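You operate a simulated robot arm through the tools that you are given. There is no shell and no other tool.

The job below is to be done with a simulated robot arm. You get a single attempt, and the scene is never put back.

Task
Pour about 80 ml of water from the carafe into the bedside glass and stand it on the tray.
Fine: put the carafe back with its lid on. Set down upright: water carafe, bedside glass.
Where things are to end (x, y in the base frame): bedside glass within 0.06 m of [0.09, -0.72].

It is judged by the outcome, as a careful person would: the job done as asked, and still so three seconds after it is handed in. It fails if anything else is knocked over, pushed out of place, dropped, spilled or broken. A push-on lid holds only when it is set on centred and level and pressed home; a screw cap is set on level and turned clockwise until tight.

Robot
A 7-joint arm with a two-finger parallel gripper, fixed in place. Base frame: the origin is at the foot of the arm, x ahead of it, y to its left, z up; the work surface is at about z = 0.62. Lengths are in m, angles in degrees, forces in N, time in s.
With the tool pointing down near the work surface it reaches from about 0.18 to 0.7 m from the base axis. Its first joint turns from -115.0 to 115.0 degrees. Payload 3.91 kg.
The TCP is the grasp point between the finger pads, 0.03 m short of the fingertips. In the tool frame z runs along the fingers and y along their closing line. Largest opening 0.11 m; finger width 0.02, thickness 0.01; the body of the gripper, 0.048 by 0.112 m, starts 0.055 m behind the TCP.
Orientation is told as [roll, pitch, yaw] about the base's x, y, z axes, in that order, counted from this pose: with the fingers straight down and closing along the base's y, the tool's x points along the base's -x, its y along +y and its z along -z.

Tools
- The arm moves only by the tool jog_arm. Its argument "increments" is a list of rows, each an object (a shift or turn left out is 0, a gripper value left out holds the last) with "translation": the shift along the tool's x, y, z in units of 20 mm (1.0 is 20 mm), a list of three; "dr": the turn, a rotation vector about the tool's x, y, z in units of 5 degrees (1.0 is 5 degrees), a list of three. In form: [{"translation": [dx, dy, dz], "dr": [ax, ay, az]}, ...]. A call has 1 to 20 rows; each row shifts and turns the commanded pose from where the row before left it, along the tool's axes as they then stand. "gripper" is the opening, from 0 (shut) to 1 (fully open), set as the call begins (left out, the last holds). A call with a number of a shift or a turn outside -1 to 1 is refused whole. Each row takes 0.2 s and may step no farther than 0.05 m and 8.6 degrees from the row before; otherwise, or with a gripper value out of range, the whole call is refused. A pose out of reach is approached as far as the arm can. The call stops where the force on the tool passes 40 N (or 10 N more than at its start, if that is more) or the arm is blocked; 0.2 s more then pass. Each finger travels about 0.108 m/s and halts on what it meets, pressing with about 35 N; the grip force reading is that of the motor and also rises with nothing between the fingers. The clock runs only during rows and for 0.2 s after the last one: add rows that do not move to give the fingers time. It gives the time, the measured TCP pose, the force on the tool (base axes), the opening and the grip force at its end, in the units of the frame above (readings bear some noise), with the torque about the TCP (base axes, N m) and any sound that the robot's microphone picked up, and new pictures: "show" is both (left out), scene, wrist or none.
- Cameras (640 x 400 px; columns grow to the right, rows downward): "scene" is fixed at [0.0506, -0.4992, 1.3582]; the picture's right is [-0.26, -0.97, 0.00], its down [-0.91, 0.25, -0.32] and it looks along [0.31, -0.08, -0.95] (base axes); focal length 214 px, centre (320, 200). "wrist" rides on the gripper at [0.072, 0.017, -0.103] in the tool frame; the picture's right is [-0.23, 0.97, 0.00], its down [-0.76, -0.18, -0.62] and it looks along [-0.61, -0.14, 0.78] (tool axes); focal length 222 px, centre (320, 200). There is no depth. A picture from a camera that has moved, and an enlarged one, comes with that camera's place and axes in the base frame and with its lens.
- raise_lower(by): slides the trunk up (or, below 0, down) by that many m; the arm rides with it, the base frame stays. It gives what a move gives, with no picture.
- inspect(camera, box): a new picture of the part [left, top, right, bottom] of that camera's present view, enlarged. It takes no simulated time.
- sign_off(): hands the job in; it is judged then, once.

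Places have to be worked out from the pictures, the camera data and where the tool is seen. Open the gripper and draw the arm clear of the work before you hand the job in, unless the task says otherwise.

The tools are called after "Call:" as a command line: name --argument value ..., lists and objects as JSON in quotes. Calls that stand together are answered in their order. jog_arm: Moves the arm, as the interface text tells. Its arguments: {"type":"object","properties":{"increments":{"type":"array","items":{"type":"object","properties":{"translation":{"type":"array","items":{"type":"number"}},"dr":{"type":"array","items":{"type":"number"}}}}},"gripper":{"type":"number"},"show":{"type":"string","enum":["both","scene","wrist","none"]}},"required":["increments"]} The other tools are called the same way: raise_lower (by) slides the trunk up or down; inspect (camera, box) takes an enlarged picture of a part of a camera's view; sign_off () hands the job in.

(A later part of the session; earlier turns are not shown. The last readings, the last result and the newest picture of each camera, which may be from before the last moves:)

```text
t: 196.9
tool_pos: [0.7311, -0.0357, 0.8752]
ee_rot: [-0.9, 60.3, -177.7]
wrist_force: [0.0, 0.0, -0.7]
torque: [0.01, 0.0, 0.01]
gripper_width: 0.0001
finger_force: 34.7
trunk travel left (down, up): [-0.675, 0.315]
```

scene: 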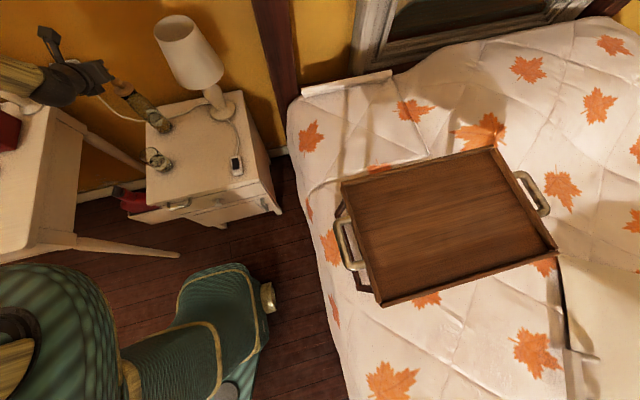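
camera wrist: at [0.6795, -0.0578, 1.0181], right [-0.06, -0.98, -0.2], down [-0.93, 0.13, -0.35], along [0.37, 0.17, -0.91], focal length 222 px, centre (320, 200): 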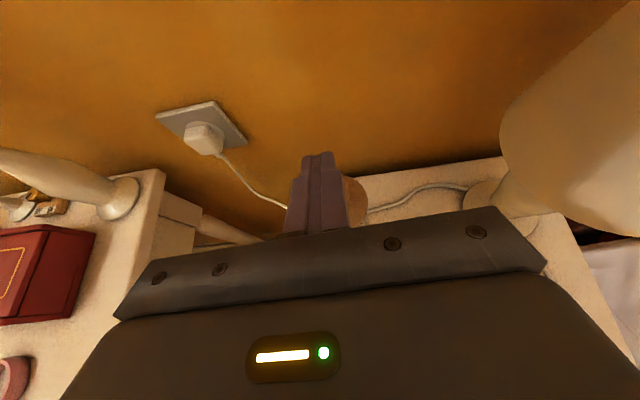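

No contact yet. I'll look before going further.

Call:
inspect --camera "scene" --box '[105, 65, 155, 115]'

Call:
inspect --camera "wrist" --box '[250, 100, 410, 240]'

```text
8.00 times, centred on (130, 90) of scene
camera zoom: at [0.0506, -0.4992, 1.3582], right [-0.26, -0.97, 0.0], down [-0.91, 0.25, -0.32], along [0.31, -0.08, -0.95], focal length 1716 px, centre (1840, 1080)
```

zoom: 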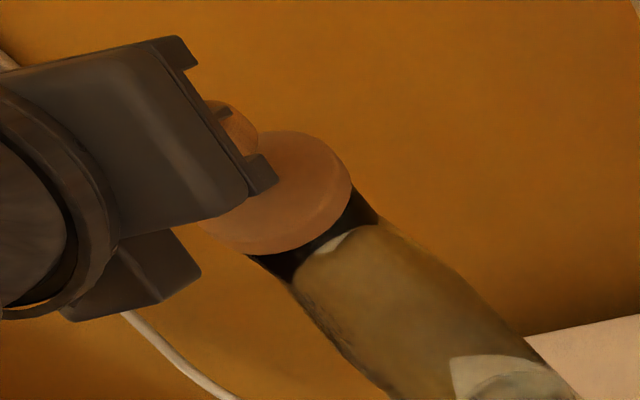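

```text
2.86 times, centred on (330, 170) of wrist
camera zoom: at [0.6784, -0.0586, 0.9895], right [-0.06, -0.98, -0.2], down [-0.93, 0.13, -0.35], along [0.37, 0.17, -0.91], focal length 635 px, centre (291, 286)
```

zoom: 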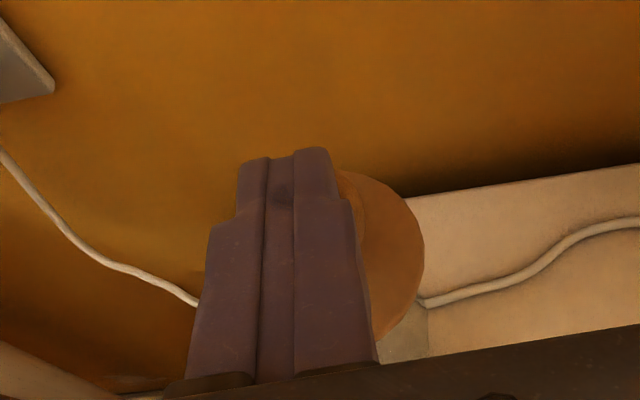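

The fingers are about 3 mm left of the knob's centre, so I'll shift right slightly and keep lowering.

Call:
jog_arm --increments '[{"translation": [0.0651, 0.14, -0.0372]}, {"translation": [-0.0651, 0.0005, 0.0372]}, {"translation": [-0.0651, 0.0005, 0.0372]}]' --show "none"

Call:
jog_arm --increments '[{"translation": [-0.0651, 0.0005, 0.0372]}]' --show "none"

Call:
jog_arm --increments '[{"translation": [-0.0651, 0.0005, 0.0372]}]' --show "none"

```text
t: 197.7
tool_pos: [0.7313, -0.0398, 0.8759]
ee_rot: [-0.8, 60.4, -177.7]
wrist_force: [-0.3, 0.5, 3.0]
torque: [0.05, -0.06, 0.01]
gripper_width: 0.0
finger_force: 35.3
trunk travel left (down, up): [-0.675, 0.315]
```

```text
t: 198.1
tool_pos: [0.7311, -0.0386, 0.8753]
ee_rot: [-0.9, 60.4, -177.8]
wrist_force: [-0.7, -0.4, 8.4]
torque: [0.0, -0.18, 0.02]
gripper_width: 0.0
finger_force: 35.5
trunk travel left (down, up): [-0.675, 0.315]
```

```text
t: 198.5
tool_pos: [0.7314, -0.0403, 0.8745]
ee_rot: [-0.9, 60.6, -177.7]
wrist_force: [0.0, -0.2, 16.0]
torque: [0.03, -0.34, 0.03]
gripper_width: 0.0001
finger_force: 35.0
trunk travel left (down, up): [-0.675, 0.315]
```

Contact is right on the knob's centre at 16 N. I'll press slightly more.

Call:
jog_arm --increments '[{"translation": [-0.0651, 0.0005, 0.0372]}, {}]' --show "none"

Call:
jog_arm --increments '[{"translation": [-0.0651, 0.0005, 0.0372]}, {}]' --show "none"

```text
t: 199.1
tool_pos: [0.7309, -0.0395, 0.8752]
ee_rot: [-0.9, 60.7, -177.6]
wrist_force: [1.4, 1.3, 25.5]
torque: [0.06, -0.64, -0.03]
gripper_width: 0.0003
finger_force: 35.4
trunk travel left (down, up): [-0.675, 0.315]
```

```text
t: 199.7
tool_pos: [0.7316, -0.0399, 0.875]
ee_rot: [-1.0, 61.0, -177.7]
wrist_force: [2.5, -0.3, 31.7]
torque: [0.04, -0.76, -0.04]
gripper_width: 0.0
finger_force: 35.6
trunk travel left (down, up): [-0.675, 0.315]
```

The lid is firm under 32 N with no further movement, so it is home. I'll rise straight off and back away to check the picture.

Call:
jog_arm --increments '[{"translation": [0.4343, -0.0035, -0.2478]}, {"translation": [0.8686, -0.0069, -0.4955]}, {"translation": [0.8686, -0.0069, -0.4955]}, {"translation": [0, 0, -1]}, {"translation": [0, 0, -1]}, {"translation": [0, 0, -1]}, {"translation": [0, 0, -1]}, {"translation": [0, 0, -1]}, {}]' --gripper 0.9 --show "both"

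Call:
inspect --camera "scene" --box '[100, 65, 200, 185]'

Call:
inspect --camera "wrist" --box '[250, 80, 400, 220]'

```text
t: 201.7
tool_pos: [0.6437, -0.0439, 0.9685]
ee_rot: [-0.8, 60.3, -177.7]
wrist_force: [-0.2, 0.1, -0.3]
torque: [0.03, -0.04, -0.01]
gripper_width: 0.0988
finger_force: 0.1
trunk travel left (down, up): [-0.675, 0.315]
heard: snap
camera wrist: at [0.591, -0.0657, 1.0816], right [-0.06, -0.98, -0.2], down [-0.93, 0.13, -0.35], along [0.37, 0.17, -0.91], focal length 222 px, centre (320, 200)
```

scene: 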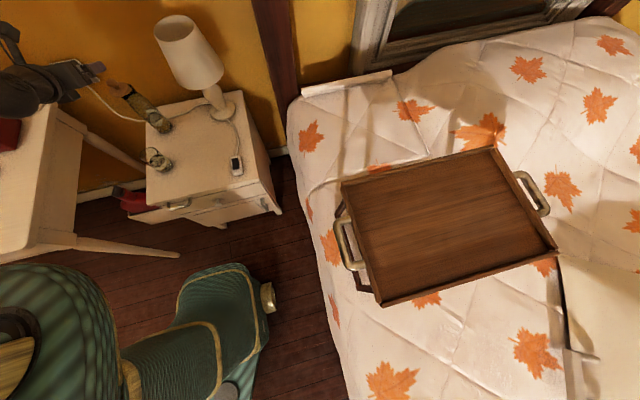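
wrist: 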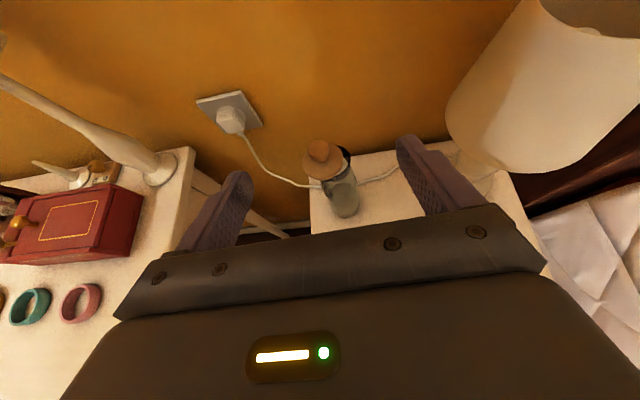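

```text
3.33 times, centred on (150, 125) of scene
camera zoom: at [0.0506, -0.4992, 1.3582], right [-0.26, -0.97, 0.0], down [-0.91, 0.25, -0.32], along [0.31, -0.08, -0.95], focal length 715 px, centre (887, 450)
```

zoom: 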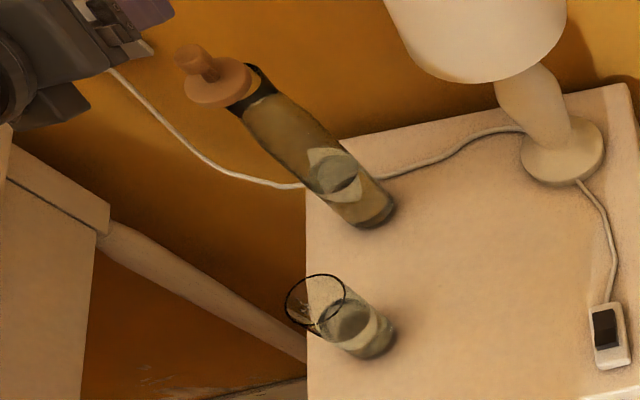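

```text
2.86 times, centred on (325, 150) of wrist
camera zoom: at [0.591, -0.0657, 1.0816], right [-0.06, -0.98, -0.2], down [-0.93, 0.13, -0.35], along [0.37, 0.17, -0.91], focal length 635 px, centre (306, 343)
```

zoom: 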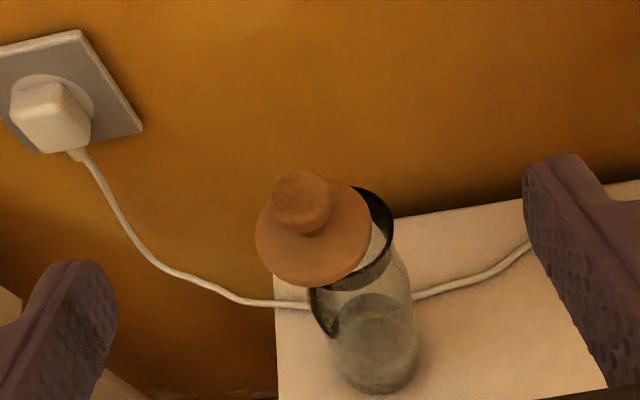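

The lid has been dragged about 12 mm off-centre. I opened the fingers while still pressing on the knob, which was my mistake. It's resting stably on the rim at about (0.751, −0.026). I'll regrip it carefully, starting with a pre-grasp.

Call:
jog_arm --increments '[{"translation": [-0.852, -0.188, 0.627]}, {"translation": [-0.852, -0.188, 0.627]}, {"translation": [-0.852, -0.188, 0.627]}, {}, {}]' --gripper 0.5 --show "wrist"

Call:
inspect --camera "wrist" --box '[270, 80, 390, 220]'

Call:
inspect --camera "scene" --box '[105, 65, 165, 125]'

```text
t: 202.9
tool_pos: [0.6504, -0.0325, 0.9067]
ee_rot: [-0.8, 60.3, -177.7]
wrist_force: [0.4, 0.4, -0.3]
torque: [-0.02, -0.01, -0.02]
gripper_width: 0.0548
finger_force: 0.1
trunk travel left (down, up): [-0.675, 0.315]
camera wrist: at [0.5982, -0.0539, 1.0185], right [-0.06, -0.98, -0.2], down [-0.93, 0.13, -0.35], along [0.37, 0.17, -0.91], focal length 222 px, centre (320, 200)
```

wrist: 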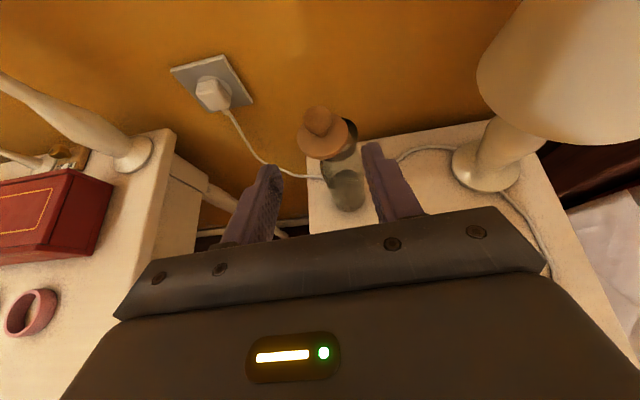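

```text
2.86 times, centred on (330, 150) of wrist
camera zoom: at [0.5982, -0.0539, 1.0185], right [-0.06, -0.98, -0.2], down [-0.93, 0.13, -0.35], along [0.37, 0.17, -0.91], focal length 635 px, centre (291, 343)
```

zoom: 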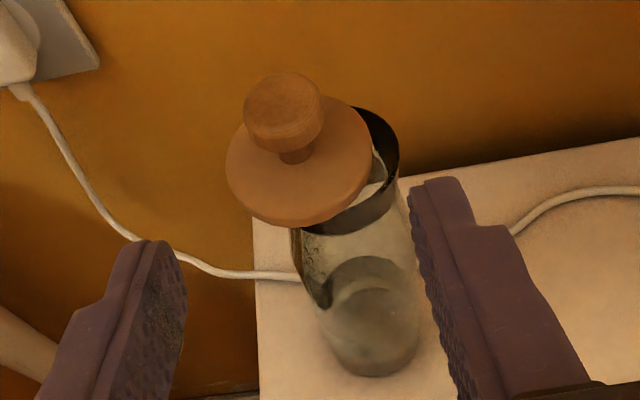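

```text
6.67 times, centred on (135, 95) of scene
camera zoom: at [0.0506, -0.4992, 1.3582], right [-0.26, -0.97, 0.0], down [-0.91, 0.25, -0.32], along [0.31, -0.08, -0.95], focal length 1430 px, centre (1553, 900)
```

zoom: 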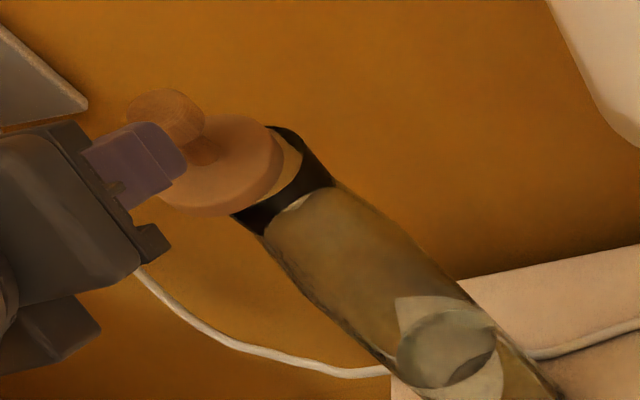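

The lid is level and displaced by about (−1, +13) mm from home. I'll advance to straddle the knob.

Call:
jog_arm --increments '[{"translation": [-0.008, -0.007, 1]}, {"translation": [-0.008, -0.007, 1]}, {"translation": [-0.008, -0.007, 1]}, {"translation": [-0.008, -0.007, 1]}, {"translation": [-0.008, -0.007, 0.98]}, {}]' --show "wrist"

Call:
inspect --camera "wrist" --box '[250, 100, 410, 230]'

```text
t: 204.3
tool_pos: [0.736, -0.028, 0.8555]
ee_rot: [-0.9, 60.2, -177.7]
wrist_force: [-0.2, -0.1, -0.1]
torque: [-0.01, -0.02, 0.02]
gripper_width: 0.0548
finger_force: 0.1
trunk travel left (down, up): [-0.675, 0.315]
camera wrist: at [0.6838, -0.049, 0.969], right [-0.06, -0.98, -0.2], down [-0.93, 0.13, -0.35], along [0.37, 0.17, -0.91], focal length 222 px, centre (320, 200)
```

wrist: 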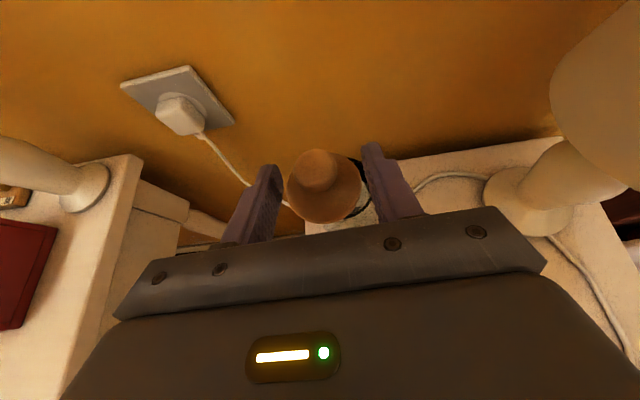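

```text
3.08 times, centred on (330, 165) of wrist
camera zoom: at [0.6838, -0.049, 0.969], right [-0.06, -0.98, -0.2], down [-0.93, 0.13, -0.35], along [0.37, 0.17, -0.91], focal length 684 px, centre (289, 308)
```

zoom: 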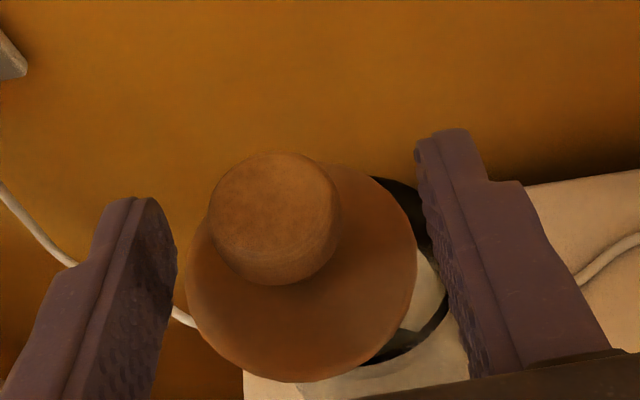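

Alignment matches my previous grips. I'll close on the knob.

Call:
jog_arm --increments '[{}, {}, {}, {}]' --gripper 0 --show "wrist"

Call:
inspect --camera "wrist" --box '[250, 100, 410, 230]'

```text
t: 205.3
tool_pos: [0.736, -0.0272, 0.856]
ee_rot: [-0.9, 60.1, -177.7]
wrist_force: [-0.4, 0.8, 0.2]
torque: [0.0, 0.03, 0.04]
gripper_width: 0.0238
finger_force: 35.3
trunk travel left (down, up): [-0.675, 0.315]
camera wrist: at [0.6837, -0.049, 0.9692], right [-0.06, -0.98, -0.2], down [-0.93, 0.13, -0.35], along [0.37, 0.17, -0.91], focal length 222 px, centre (320, 200)
```

wrist: 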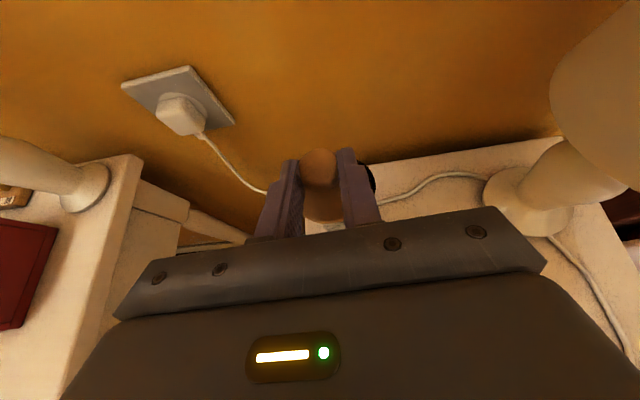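

```text
3.08 times, centred on (330, 165) of wrist
camera zoom: at [0.6837, -0.049, 0.9692], right [-0.06, -0.98, -0.2], down [-0.93, 0.13, -0.35], along [0.37, 0.17, -0.91], focal length 684 px, centre (289, 308)
```

zoom: 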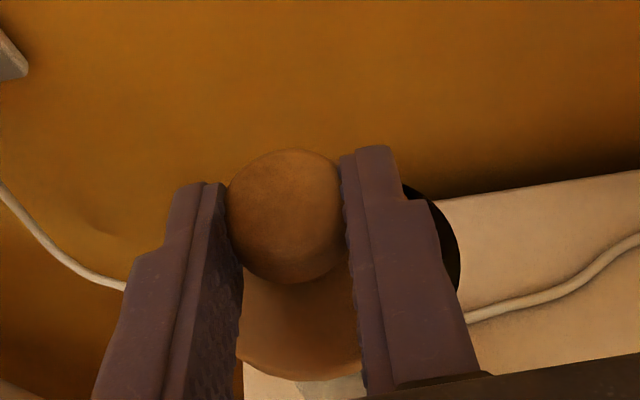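

Gripped at the same knob position as before. I'll lift 4 mm clear of the rim, shift 10 mm back toward −y to the centred position, and check the alignment.

Call:
jog_arm --increments '[{"translation": [0.1737, -0.0014, -0.0991]}, {"translation": [0.1737, -0.0014, -0.0991]}, {"translation": [0.005, 0.5, 0]}, {}, {}]' --show "wrist"

Call:
inspect --camera "wrist" --box '[290, 170, 370, 240]'

Call:
inspect --camera "scene" --box '[105, 65, 145, 105]'

```text
t: 206.5
tool_pos: [0.7382, -0.0381, 0.8645]
ee_rot: [-0.7, 60.2, -177.7]
wrist_force: [0.2, 0.0, -0.4]
torque: [0.0, 0.01, 0.02]
gripper_width: 0.0235
finger_force: 35.0
trunk travel left (down, up): [-0.675, 0.315]
camera wrist: at [0.685, -0.0584, 0.9776], right [-0.06, -0.98, -0.2], down [-0.93, 0.13, -0.35], along [0.37, 0.17, -0.91], focal length 222 px, centre (320, 200)
```

wrist: 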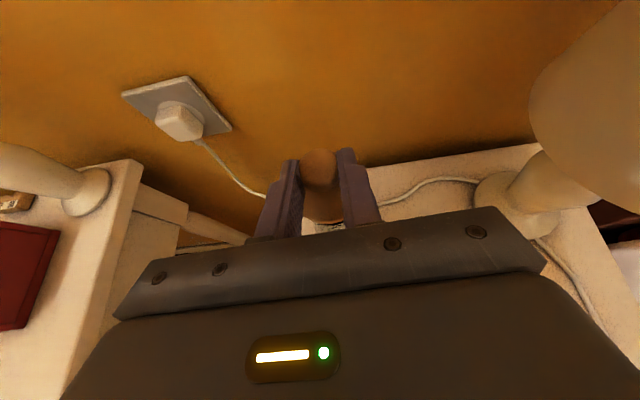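

```text
5.71 times, centred on (330, 205) of wrist
camera zoom: at [0.685, -0.0584, 0.9776], right [-0.06, -0.98, -0.2], down [-0.93, 0.13, -0.35], along [0.37, 0.17, -0.91], focal length 1269 px, centre (263, 171)
```

zoom: 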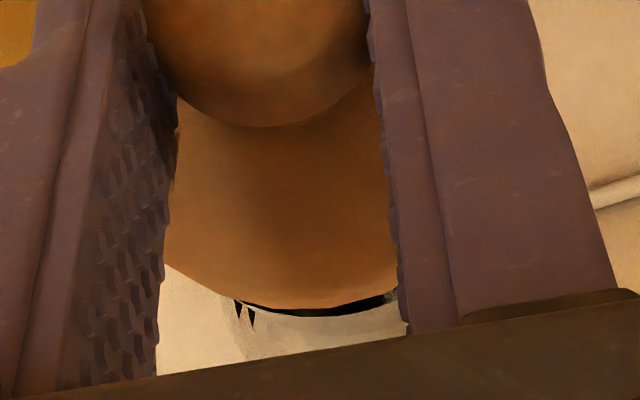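

```text
10.00 times, centred on (125, 85) of scene
camera zoom: at [0.0506, -0.4992, 1.3582], right [-0.26, -0.97, 0.0], down [-0.91, 0.25, -0.32], along [0.31, -0.08, -0.95], focal length 2145 px, centre (2270, 1350)
```

zoom: 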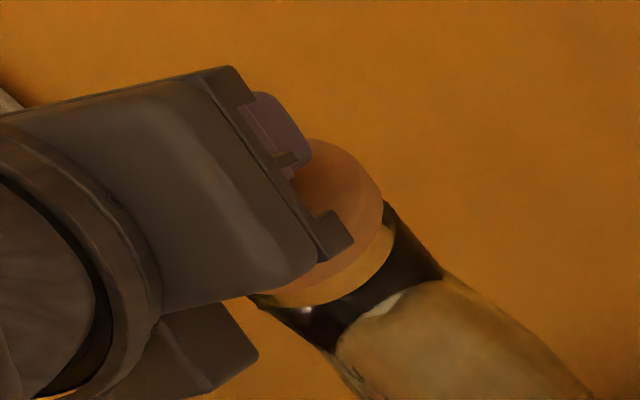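

Everything lines up well: lid about 8 mm above the rim, centred, and the grip width the same as the original grip. I'm lowering and pressing home.

Call:
jog_arm --increments '[{"translation": [-0.1303, 0.001, 0.0743]}, {"translation": [-0.1303, 0.001, 0.0743]}]' --show "none"

Call:
jog_arm --increments '[{"translation": [-0.0651, 0.0005, 0.0372]}]' --show "none"

Call:
jog_arm --increments '[{"translation": [-0.0651, 0.0005, 0.0372]}]' --show "none"

Call:
jog_arm --increments '[{"translation": [-0.0651, 0.0005, 0.0372]}]' --show "none"

```text
t: 207.1
tool_pos: [0.7371, -0.0376, 0.8582]
ee_rot: [-0.9, 60.3, -177.8]
wrist_force: [0.4, -0.9, -0.4]
torque: [0.0, -0.03, 0.0]
gripper_width: 0.0237
finger_force: 35.4
trunk travel left (down, up): [-0.675, 0.315]
```

```text
t: 207.5
tool_pos: [0.739, -0.0362, 0.857]
ee_rot: [-1.0, 60.2, -177.7]
wrist_force: [0.5, 0.7, 0.3]
torque: [0.01, -0.04, 0.04]
gripper_width: 0.0238
finger_force: 35.0
trunk travel left (down, up): [-0.675, 0.315]
```

```text
t: 207.9
tool_pos: [0.738, -0.0375, 0.8547]
ee_rot: [-0.7, 60.3, -177.6]
wrist_force: [-1.4, -0.5, 4.4]
torque: [-0.02, 0.01, 0.0]
gripper_width: 0.0238
finger_force: 34.8
trunk travel left (down, up): [-0.675, 0.315]
heard: snap
```

```text
t: 208.3
tool_pos: [0.7367, -0.0367, 0.8566]
ee_rot: [-0.8, 60.4, -177.7]
wrist_force: [-0.4, 0.1, 11.4]
torque: [-0.01, -0.14, -0.01]
gripper_width: 0.0239
finger_force: 35.1
trunk travel left (down, up): [-0.675, 0.315]
```

The snap came as the lid seated at light contact. I'll press a touch more, then unload carefully to near zero before releasing.

Call:
jog_arm --increments '[{"translation": [-0.0651, 0.0005, 0.0372]}, {}]' --show "none"

Call:
jog_arm --increments '[{"translation": [0.0869, -0.0007, -0.0496]}, {}]' --show "none"

Call:
jog_arm --increments '[{"translation": [0.0434, -0.0003, -0.0248]}, {}]' --show "none"

```text
t: 208.9
tool_pos: [0.7374, -0.0375, 0.8552]
ee_rot: [-1.0, 60.6, -177.7]
wrist_force: [2.2, -2.0, 20.6]
torque: [0.02, -0.43, -0.01]
gripper_width: 0.0237
finger_force: 35.1
trunk travel left (down, up): [-0.675, 0.315]
```

```text
t: 209.5
tool_pos: [0.7361, -0.0372, 0.8554]
ee_rot: [-1.0, 60.5, -177.6]
wrist_force: [2.4, -2.2, 18.3]
torque: [0.04, -0.48, 0.0]
gripper_width: 0.0237
finger_force: 34.8
trunk travel left (down, up): [-0.675, 0.315]
```

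```text
t: 210.1
tool_pos: [0.7364, -0.0374, 0.8557]
ee_rot: [-0.9, 60.3, -177.7]
wrist_force: [2.7, -1.0, 17.2]
torque: [0.04, -0.39, 0.01]
gripper_width: 0.0233
finger_force: 34.9
trunk travel left (down, up): [-0.675, 0.315]
```

Call:
jog_arm --increments '[{"translation": [0.0434, -0.0003, -0.0248]}, {}]' --show "none"

Call:
jog_arm --increments '[{"translation": [0.0434, -0.0003, -0.0248]}, {}]' --show "none"

Call:
jog_arm --increments '[{"translation": [0.0217, -0.0002, -0.0124]}, {}]' --show "none"

```text
t: 210.7
tool_pos: [0.7353, -0.037, 0.855]
ee_rot: [-0.9, 60.3, -177.8]
wrist_force: [2.2, 0.5, 10.2]
torque: [0.01, -0.28, -0.02]
gripper_width: 0.0238
finger_force: 35.4
trunk travel left (down, up): [-0.675, 0.315]
```

```text
t: 211.3
tool_pos: [0.7362, -0.0369, 0.8542]
ee_rot: [-0.8, 60.0, -177.7]
wrist_force: [0.8, -0.7, 1.7]
torque: [0.02, -0.03, 0.01]
gripper_width: 0.0238
finger_force: 35.0
trunk travel left (down, up): [-0.675, 0.315]
```

```text
t: 211.9
tool_pos: [0.7374, -0.0373, 0.8559]
ee_rot: [-1.0, 60.2, -177.7]
wrist_force: [-0.1, -0.2, -0.2]
torque: [0.01, 0.0, 0.04]
gripper_width: 0.0239
finger_force: 34.4
trunk travel left (down, up): [-0.675, 0.315]
heard: snap
```

That last half-millimetre of unloading gave another snap, so I likely lifted the lid back off its catch. I'll press down again until it snaps, and this time release with a small residual down-force.

Call:
jog_arm --increments '[{"translation": [-0.0434, 0.0003, 0.0248]}]' --show "none"

Call:
jog_arm --increments '[{"translation": [-0.0434, 0.0003, 0.0248]}]' --show "none"

```text
t: 212.3
tool_pos: [0.7375, -0.0379, 0.856]
ee_rot: [-0.9, 60.3, -177.7]
wrist_force: [0.4, 1.1, 0.2]
torque: [-0.02, -0.02, 0.01]
gripper_width: 0.0238
finger_force: 35.0
trunk travel left (down, up): [-0.675, 0.315]
```

```text
t: 212.7
tool_pos: [0.7373, -0.0362, 0.8562]
ee_rot: [-1.0, 60.3, -177.7]
wrist_force: [0.0, 0.5, 0.0]
torque: [0.03, -0.03, -0.01]
gripper_width: 0.0236
finger_force: 34.9
trunk travel left (down, up): [-0.675, 0.315]
```

Call:
jog_arm --increments '[{"translation": [-0.0434, 0.0003, 0.0248]}]' --show "none"

Call:
jog_arm --increments '[{"translation": [-0.0434, 0.0003, 0.0248]}]' --show "none"

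Call:
jog_arm --increments '[{"translation": [-0.0434, 0.0003, 0.0248]}]' --show "none"

```text
t: 213.1
tool_pos: [0.738, -0.0367, 0.8551]
ee_rot: [-0.9, 60.3, -177.6]
wrist_force: [0.2, 0.5, 3.0]
torque: [0.01, 0.04, 0.0]
gripper_width: 0.0237
finger_force: 35.1
trunk travel left (down, up): [-0.675, 0.315]
```

```text
t: 213.5
tool_pos: [0.7378, -0.0371, 0.855]
ee_rot: [-0.8, 60.5, -177.6]
wrist_force: [-0.2, 0.2, 7.9]
torque: [0.0, -0.02, 0.01]
gripper_width: 0.0237
finger_force: 34.5
trunk travel left (down, up): [-0.675, 0.315]
```

```text
t: 213.9
tool_pos: [0.737, -0.0389, 0.8549]
ee_rot: [-0.8, 60.5, -177.7]
wrist_force: [-1.2, -0.1, 15.3]
torque: [0.02, 0.05, 0.01]
gripper_width: 0.0236
finger_force: 34.8
trunk travel left (down, up): [-0.675, 0.315]
```

Call:
jog_arm --increments '[{"translation": [-0.0434, 0.0003, 0.0248]}]' --show "none"

Call:
jog_arm --increments '[{"translation": [-0.0434, 0.0003, 0.0248]}]' --show "wrist"

Call:
inspect --camera "wrist" --box '[250, 100, 410, 230]'

Call:
inspect --camera "scene" --box '[105, 65, 165, 125]'

```text
t: 214.3
tool_pos: [0.7365, -0.0374, 0.8552]
ee_rot: [-0.9, 60.6, -177.7]
wrist_force: [1.2, -1.2, 23.0]
torque: [-0.01, -0.21, 0.01]
gripper_width: 0.0236
finger_force: 35.2
trunk travel left (down, up): [-0.675, 0.315]
```

```text
t: 214.7
tool_pos: [0.7357, -0.0381, 0.854]
ee_rot: [-0.8, 60.8, -177.7]
wrist_force: [1.8, -1.3, 26.9]
torque: [-0.01, -0.44, 0.05]
gripper_width: 0.0237
finger_force: 35.2
trunk travel left (down, up): [-0.675, 0.315]
camera wrist: at [0.6833, -0.0585, 0.9669], right [-0.06, -0.98, -0.21], down [-0.92, 0.13, -0.36], along [0.38, 0.17, -0.91], focal length 222 px, centre (320, 200)
```

wrist: 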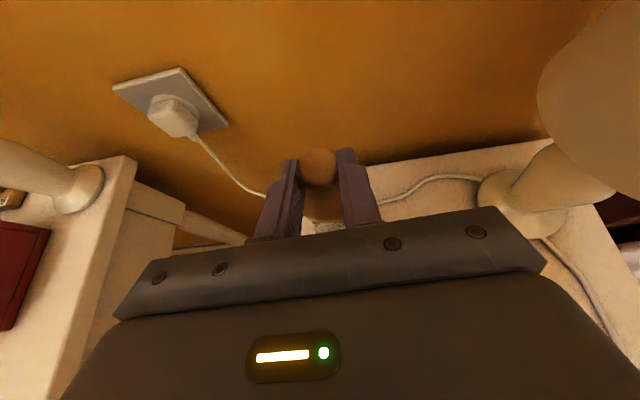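

```text
3.08 times, centred on (330, 165) of wrist
camera zoom: at [0.6833, -0.0585, 0.9669], right [-0.06, -0.98, -0.21], down [-0.92, 0.13, -0.36], along [0.38, 0.17, -0.91], focal length 684 px, centre (289, 308)
```

zoom: 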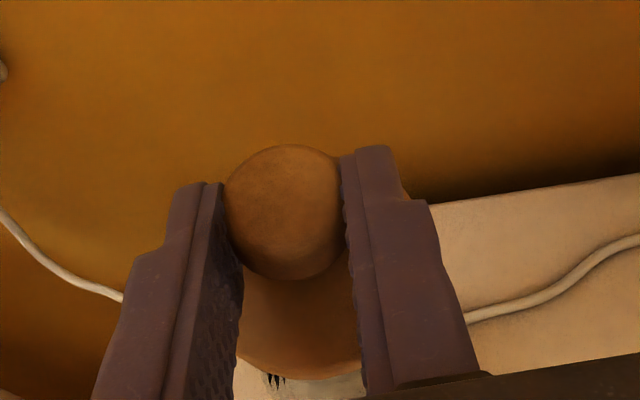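

```text
6.67 times, centred on (135, 95) of scene
camera zoom: at [0.0506, -0.4992, 1.3582], right [-0.26, -0.97, 0.0], down [-0.91, 0.25, -0.32], along [0.31, -0.08, -0.95], focal length 1430 px, centre (1553, 900)
```

zoom: 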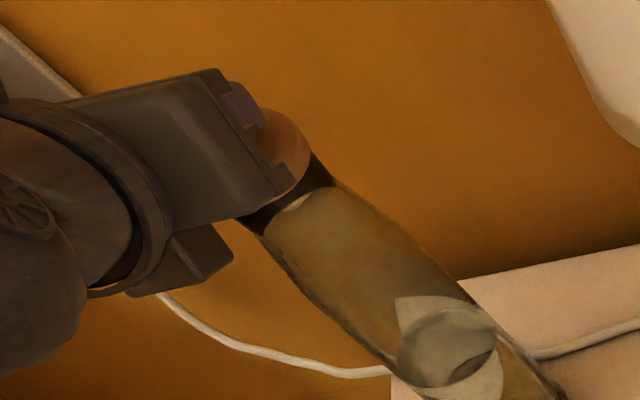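

I'm now in the same state as my first successful seating: pressed flat, and the catch clicked as the fingers let go. I'll unload to about 5 N, not to zero, and then open.

Call:
jog_arm --increments '[{"translation": [0.0869, -0.0007, -0.0496]}, {}]' --show "none"

Call:
jog_arm --increments '[{"translation": [0.0434, -0.0003, -0.0248]}, {}]' --show "none"

Call:
jog_arm --increments '[{"translation": [0.0217, -0.0002, -0.0124]}, {}]' --show "none"

```text
t: 215.3
tool_pos: [0.7374, -0.037, 0.8535]
ee_rot: [-0.9, 60.5, -177.7]
wrist_force: [3.5, -0.6, 23.1]
torque: [0.02, -0.58, 0.02]
gripper_width: 0.0237
finger_force: 35.0
trunk travel left (down, up): [-0.675, 0.315]
```

```text
t: 215.9
tool_pos: [0.736, -0.037, 0.8532]
ee_rot: [-1.0, 60.2, -177.8]
wrist_force: [2.5, -0.4, 18.4]
torque: [0.09, -0.44, 0.03]
gripper_width: 0.0236
finger_force: 34.7
trunk travel left (down, up): [-0.675, 0.315]
```

```text
t: 216.5
tool_pos: [0.7353, -0.0377, 0.8547]
ee_rot: [-0.8, 60.2, -177.7]
wrist_force: [1.7, 0.5, 13.8]
torque: [0.08, -0.33, -0.01]
gripper_width: 0.0235
finger_force: 35.7
trunk travel left (down, up): [-0.675, 0.315]
```

Call:
jog_arm --increments '[{"translation": [0.0434, -0.0003, -0.0248]}, {}]' --show "none"

```text
t: 217.1
tool_pos: [0.7357, -0.0376, 0.8535]
ee_rot: [-0.8, 60.1, -177.7]
wrist_force: [0.6, 0.2, 4.6]
torque: [0.0, -0.07, 0.05]
gripper_width: 0.0238
finger_force: 34.9
trunk travel left (down, up): [-0.675, 0.315]
```

Residual is 4.6 N, as in the first seating. I'll open the fingers now.

Call:
jog_arm --increments '[{}, {}, {}]' --gripper 0.5 --show "wrist"

Call:
inspect --camera "wrist" --box '[250, 100, 410, 230]'

Call:
inspect --camera "scene" --box '[105, 65, 165, 125]'

```text
t: 217.9
tool_pos: [0.7371, -0.0374, 0.8549]
ee_rot: [-0.9, 60.2, -177.7]
wrist_force: [0.4, -0.4, -0.1]
torque: [0.0, -0.01, -0.01]
gripper_width: 0.0549
finger_force: 0.0
trunk travel left (down, up): [-0.675, 0.315]
heard: snap
camera wrist: at [0.6847, -0.059, 0.9678], right [-0.06, -0.98, -0.2], down [-0.93, 0.13, -0.35], along [0.37, 0.17, -0.91], focal length 222 px, centre (320, 200)
```

wrist: 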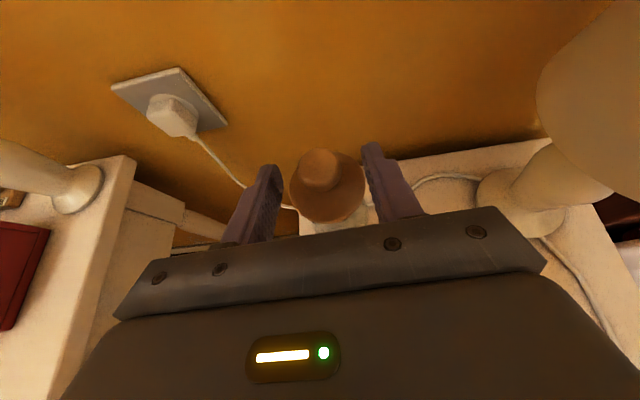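

```text
3.08 times, centred on (330, 165) of wrist
camera zoom: at [0.6847, -0.059, 0.9678], right [-0.06, -0.98, -0.2], down [-0.93, 0.13, -0.35], along [0.37, 0.17, -0.91], focal length 684 px, centre (289, 308)
```

zoom: 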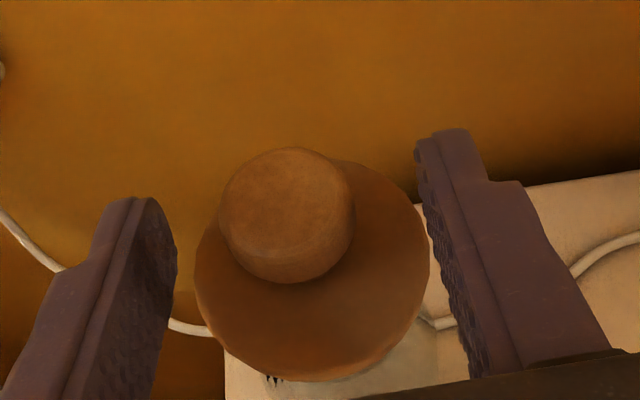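

```text
6.67 times, centred on (135, 95) of scene
camera zoom: at [0.0506, -0.4992, 1.3582], right [-0.26, -0.97, 0.0], down [-0.91, 0.25, -0.32], along [0.31, -0.08, -0.95], focal length 1430 px, centre (1553, 900)
```

zoom: 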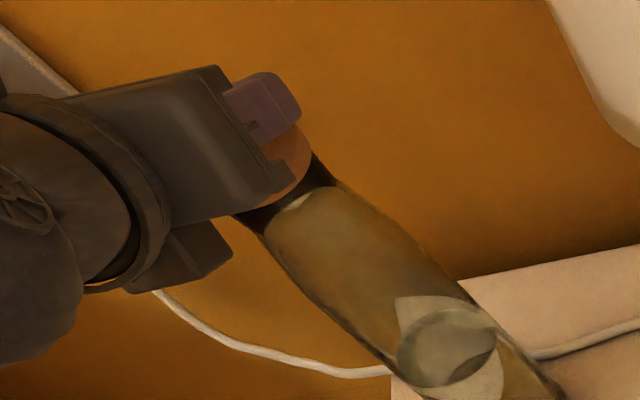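

Another snap on release, the same pattern as the first time, when the lid then stood firm under a 32 N press. I'll back off and look.

Call:
jog_arm --increments '[{"translation": [0, 0, -0.5]}, {"translation": [0, 0, -1]}, {"translation": [0, 0, -1]}, {"translation": [0, 0, -1]}, {"translation": [0, 0, -1]}, {"translation": [0, 0, -0.5]}, {}]' --show "both"

Call:
inspect --camera "wrist" --box '[270, 80, 390, 220]'

Call:
inspect --camera "scene" --box '[100, 65, 200, 185]'

```text
t: 219.5
tool_pos: [0.6489, -0.0425, 0.9063]
ee_rot: [-0.8, 60.2, -177.7]
wrist_force: [-0.4, -0.1, -0.1]
torque: [-0.01, 0.0, 0.04]
gripper_width: 0.055
finger_force: 0.0
trunk travel left (down, up): [-0.675, 0.315]
camera wrist: at [0.5969, -0.0637, 1.0187], right [-0.06, -0.98, -0.2], down [-0.93, 0.13, -0.35], along [0.37, 0.17, -0.91], focal length 222 px, centre (320, 200)
```

scene: 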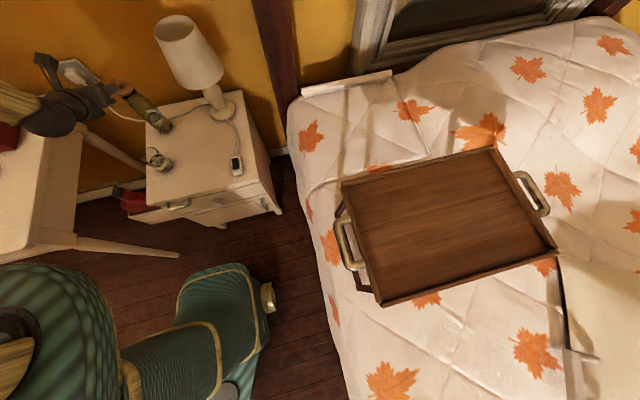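
wrist: 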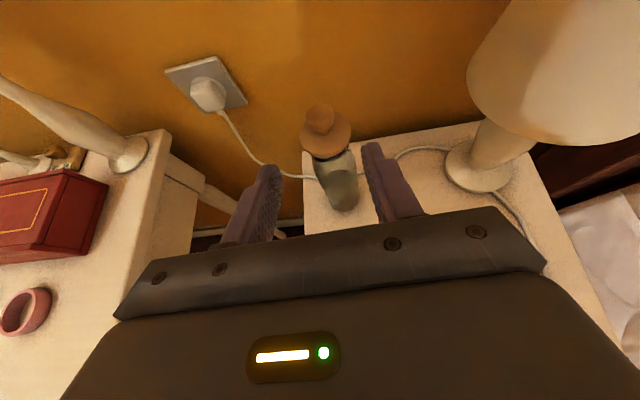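

```text
2.86 times, centred on (330, 150) of wrist
camera zoom: at [0.5969, -0.0637, 1.0187], right [-0.06, -0.98, -0.2], down [-0.93, 0.13, -0.35], along [0.37, 0.17, -0.91], focal length 635 px, centre (291, 343)
```

zoom: 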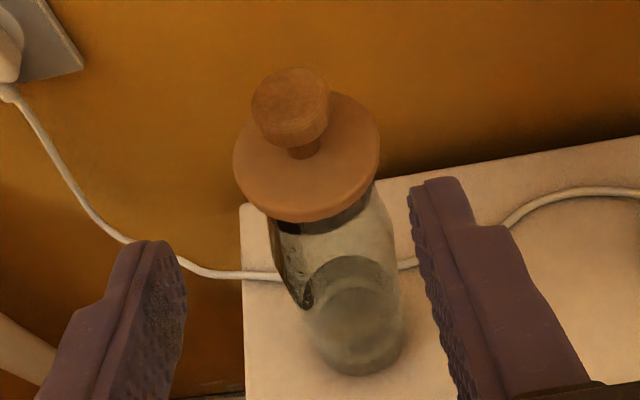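

```text
3.33 times, centred on (150, 125) of scene
camera zoom: at [0.0506, -0.4992, 1.3582], right [-0.26, -0.97, 0.0], down [-0.91, 0.25, -0.32], along [0.31, -0.08, -0.95], focal length 715 px, centre (887, 450)
```

zoom: 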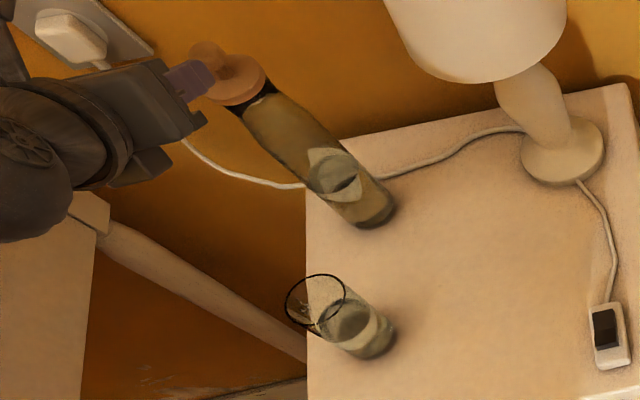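

The lid looks perfectly seated. To be certain, I'll repeat the gentle top press with closed fingers, and this time lift straight off without opening them. If it isn't caught, this will snap it in; if it is, nothing changes.

Call:
jog_arm --increments '[{}, {"translation": [0.509, 0.018, 0.879]}, {"translation": [0.509, 0.018, 0.879]}, {"translation": [0.509, 0.018, 0.879]}, {"translation": [0.509, 0.018, 0.879]}, {}]' --gripper 0 --show "none"

Call:
jog_arm --increments '[{"translation": [-0.4343, 0.0035, 0.2478]}, {"translation": [-0.4343, 0.0035, 0.2478]}, {"translation": [-0.1737, 0.0014, 0.0991]}, {}]' --show "wrist"

Call:
inspect --camera "wrist" --box '[250, 100, 410, 240]'

```text
t: 220.9
tool_pos: [0.7326, -0.0398, 0.9043]
ee_rot: [-0.9, 60.3, -177.7]
wrist_force: [-0.5, 0.3, 0.0]
torque: [-0.05, 0.0, 0.0]
gripper_width: 0.0002
finger_force: 35.4
trunk travel left (down, up): [-0.675, 0.315]
```

```text
t: 221.9
tool_pos: [0.7323, -0.0391, 0.8807]
ee_rot: [-0.8, 60.3, -177.7]
wrist_force: [0.6, -0.4, 0.5]
torque: [-0.01, 0.0, -0.03]
gripper_width: 0.0
finger_force: 34.6
trunk travel left (down, up): [-0.675, 0.315]
camera wrist: at [0.6795, -0.0607, 0.9946], right [-0.06, -0.98, -0.2], down [-0.93, 0.13, -0.35], along [0.37, 0.17, -0.91], focal length 222 px, centre (320, 200)
```

wrist: 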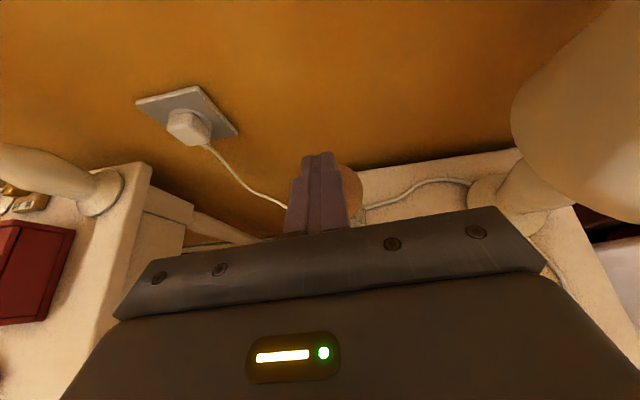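

```text
2.86 times, centred on (330, 170) of wrist
camera zoom: at [0.6795, -0.0607, 0.9946], right [-0.06, -0.98, -0.2], down [-0.93, 0.13, -0.35], along [0.37, 0.17, -0.91], focal length 635 px, centre (291, 286)
```

zoom: 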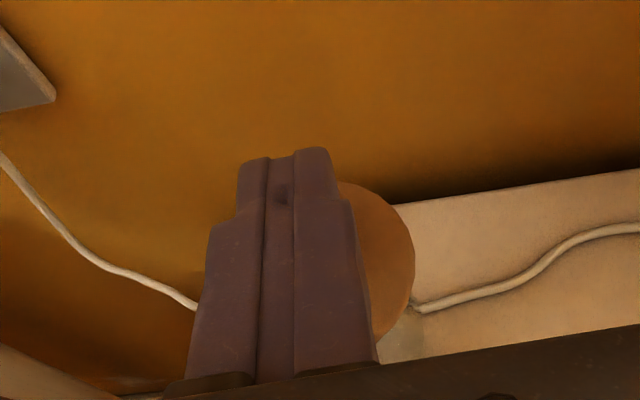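

The fingers are centred above the knob about 5 mm up. I'll step down to contact and press to about 15 N.

Call:
jog_arm --increments '[{"translation": [-0.0869, 0.0007, 0.0496]}, {"translation": [-0.0651, 0.0005, 0.0372]}]' --show "none"

Call:
jog_arm --increments '[{"translation": [-0.0651, 0.0005, 0.0372]}]' --show "none"

Call:
jog_arm --increments '[{"translation": [-0.0651, 0.0005, 0.0372]}]' --show "none"

Call:
jog_arm --increments '[{"translation": [-0.0434, 0.0003, 0.0248]}]' --show "none"

```text
t: 222.5
tool_pos: [0.7319, -0.0386, 0.8781]
ee_rot: [-0.9, 60.2, -177.6]
wrist_force: [-0.2, 0.3, -0.1]
torque: [-0.02, 0.0, 0.01]
gripper_width: 0.0002
finger_force: 35.4
trunk travel left (down, up): [-0.675, 0.315]
```

```text
t: 222.9
tool_pos: [0.7316, -0.0401, 0.8768]
ee_rot: [-0.8, 60.2, -177.7]
wrist_force: [-0.2, 0.2, 0.3]
torque: [0.02, 0.0, -0.01]
gripper_width: 0.0001
finger_force: 34.4
trunk travel left (down, up): [-0.675, 0.315]
```

```text
t: 223.3
tool_pos: [0.732, -0.039, 0.8746]
ee_rot: [-1.0, 60.4, -177.7]
wrist_force: [-0.3, -0.2, 4.7]
torque: [0.0, -0.08, -0.01]
gripper_width: 0.0001
finger_force: 34.7
trunk travel left (down, up): [-0.675, 0.315]
```

```text
t: 223.7
tool_pos: [0.7329, -0.0387, 0.8749]
ee_rot: [-0.9, 60.6, -177.7]
wrist_force: [-0.6, -1.0, 10.2]
torque: [-0.01, -0.22, 0.0]
gripper_width: 0.0
finger_force: 34.8
trunk travel left (down, up): [-0.675, 0.315]
```

Call:
jog_arm --increments '[{"translation": [-0.0651, 0.0005, 0.0372]}]' --show "none"

Call:
jog_arm --increments '[{"translation": [0.0869, -0.0007, -0.0496]}, {"translation": [0.1303, -0.001, -0.0743]}, {"translation": [0.2606, -0.002, -0.1487]}, {"translation": [0.4343, -0.0035, -0.2478]}, {"translation": [0.4343, -0.0035, -0.2478]}, {}]' --show "both"

Call:
inspect --camera "scene" --box '[100, 65, 200, 185]'

```text
t: 224.1
tool_pos: [0.7309, -0.0393, 0.8746]
ee_rot: [-0.9, 60.6, -177.7]
wrist_force: [1.2, -1.1, 17.9]
torque: [-0.02, -0.41, -0.04]
gripper_width: 0.0
finger_force: 34.8
trunk travel left (down, up): [-0.675, 0.315]
```

```text
t: 225.5
tool_pos: [0.7303, -0.04, 0.903]
ee_rot: [-1.0, 60.3, -177.6]
wrist_force: [-0.2, 0.4, -0.7]
torque: [-0.03, 0.02, -0.02]
gripper_width: 0.0001
finger_force: 34.3
trunk travel left (down, up): [-0.675, 0.315]
camera wrist: at [0.6782, -0.0614, 1.0161], right [-0.06, -0.98, -0.2], down [-0.93, 0.13, -0.35], along [0.37, 0.17, -0.91], focal length 222 px, centre (320, 200)
```

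scene: 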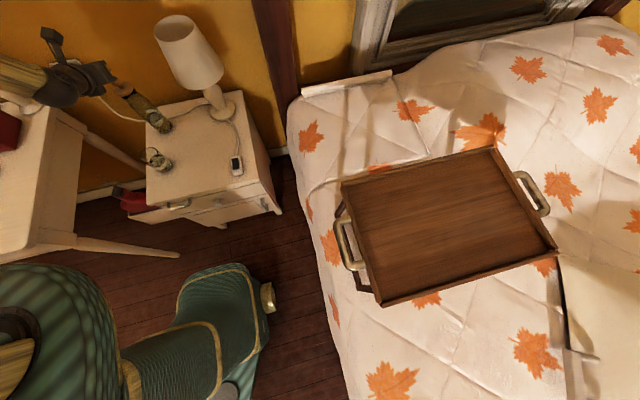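
wrist: 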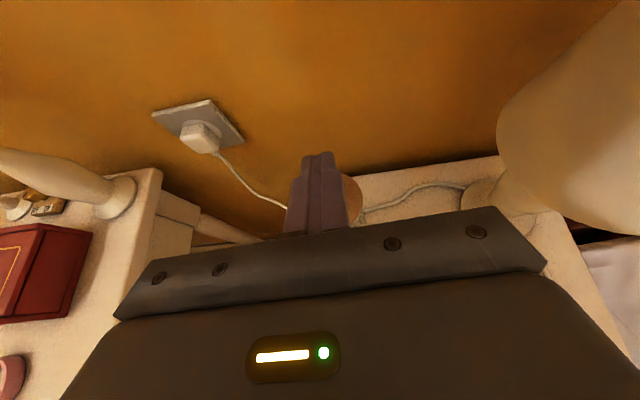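

```text
3.33 times, centred on (150, 125) of scene
camera zoom: at [0.0506, -0.4992, 1.3582], right [-0.26, -0.97, 0.0], down [-0.91, 0.25, -0.32], along [0.31, -0.08, -0.95], focal length 715 px, centre (887, 450)
```

zoom: 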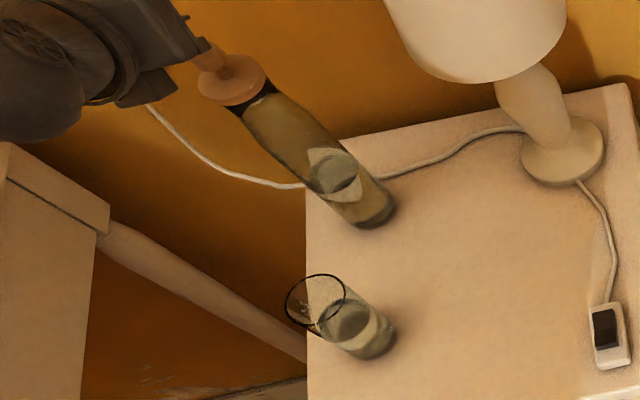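

No sound and no movement under 18 N, so the lid is firmly on and I'll leave it alone. Next is the glass. I'll back away, open the fingers well clear of the lid, and move to a position above the glass.

Call:
jog_arm --increments '[{"translation": [0, 0, -1]}, {"translation": [0, 0, -1]}, {"translation": [0, 0, -1]}, {"translation": [0, 0, -1]}, {}]' --show "none"

Call:
jog_arm --increments '[{"dr": [-0.5212, 0.0041, 0.2973]}, {"dr": [-0.5212, 0.0041, 0.2973]}, {"translation": [-0.9925, -0.073, -0.3425]}, {"translation": [-0.9925, -0.073, -0.3425]}, {"translation": [-0.9925, -0.073, -0.3425]}, {"translation": [-0.9925, -0.073, -0.3425]}, {"translation": [-0.9925, -0.073, -0.3425]}, {"translation": [-0.9925, -0.073, -0.3425]}, {}]' --gripper 1 --show "both"

Call:
inspect --camera "wrist" --box '[200, 80, 440, 260]'

```text
t: 226.7
tool_pos: [0.662, -0.0444, 0.9443]
ee_rot: [-0.9, 60.3, -177.6]
wrist_force: [0.8, -0.1, -0.2]
torque: [0.01, -0.01, 0.0]
gripper_width: 0.0
finger_force: 35.1
trunk travel left (down, up): [-0.675, 0.315]
```

```text
t: 228.7
tool_pos: [0.6078, -0.0348, 0.893]
ee_rot: [-0.9, 60.2, 176.3]
wrist_force: [0.3, -0.4, -0.2]
torque: [0.01, 0.02, 0.01]
gripper_width: 0.1098
finger_force: 0.0
out of reach, approached as far as the arm can: row 6, 7, 8
trunk travel left (down, up): [-0.675, 0.315]
camera wrist: at [0.5534, -0.0508, 1.0076], right [-0.16, -0.97, -0.2], down [-0.91, 0.23, -0.35], along [0.38, 0.13, -0.91], focal length 222 px, centre (320, 200)
```

scene: 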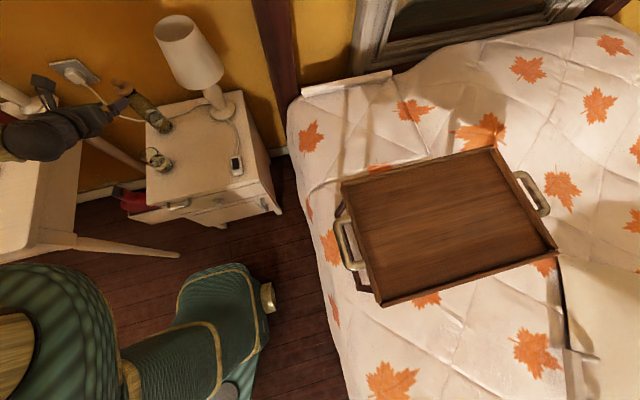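
wrist: 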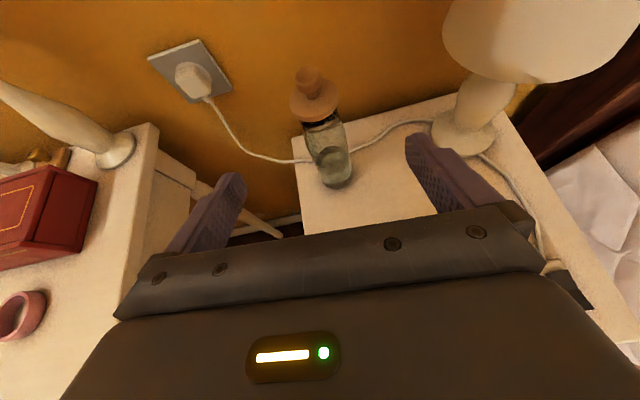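

```text
2.22 times, centred on (320, 170) of wrist
camera zoom: at [0.5534, -0.0508, 1.0076], right [-0.16, -0.97, -0.2], down [-0.91, 0.23, -0.35], along [0.38, 0.13, -0.91], focal length 494 px, centre (320, 267)
```

zoom: 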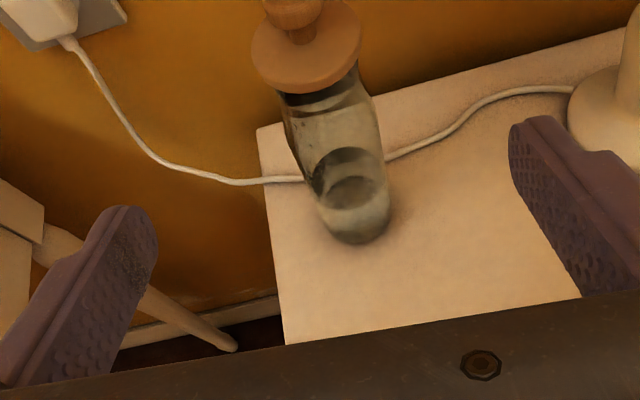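

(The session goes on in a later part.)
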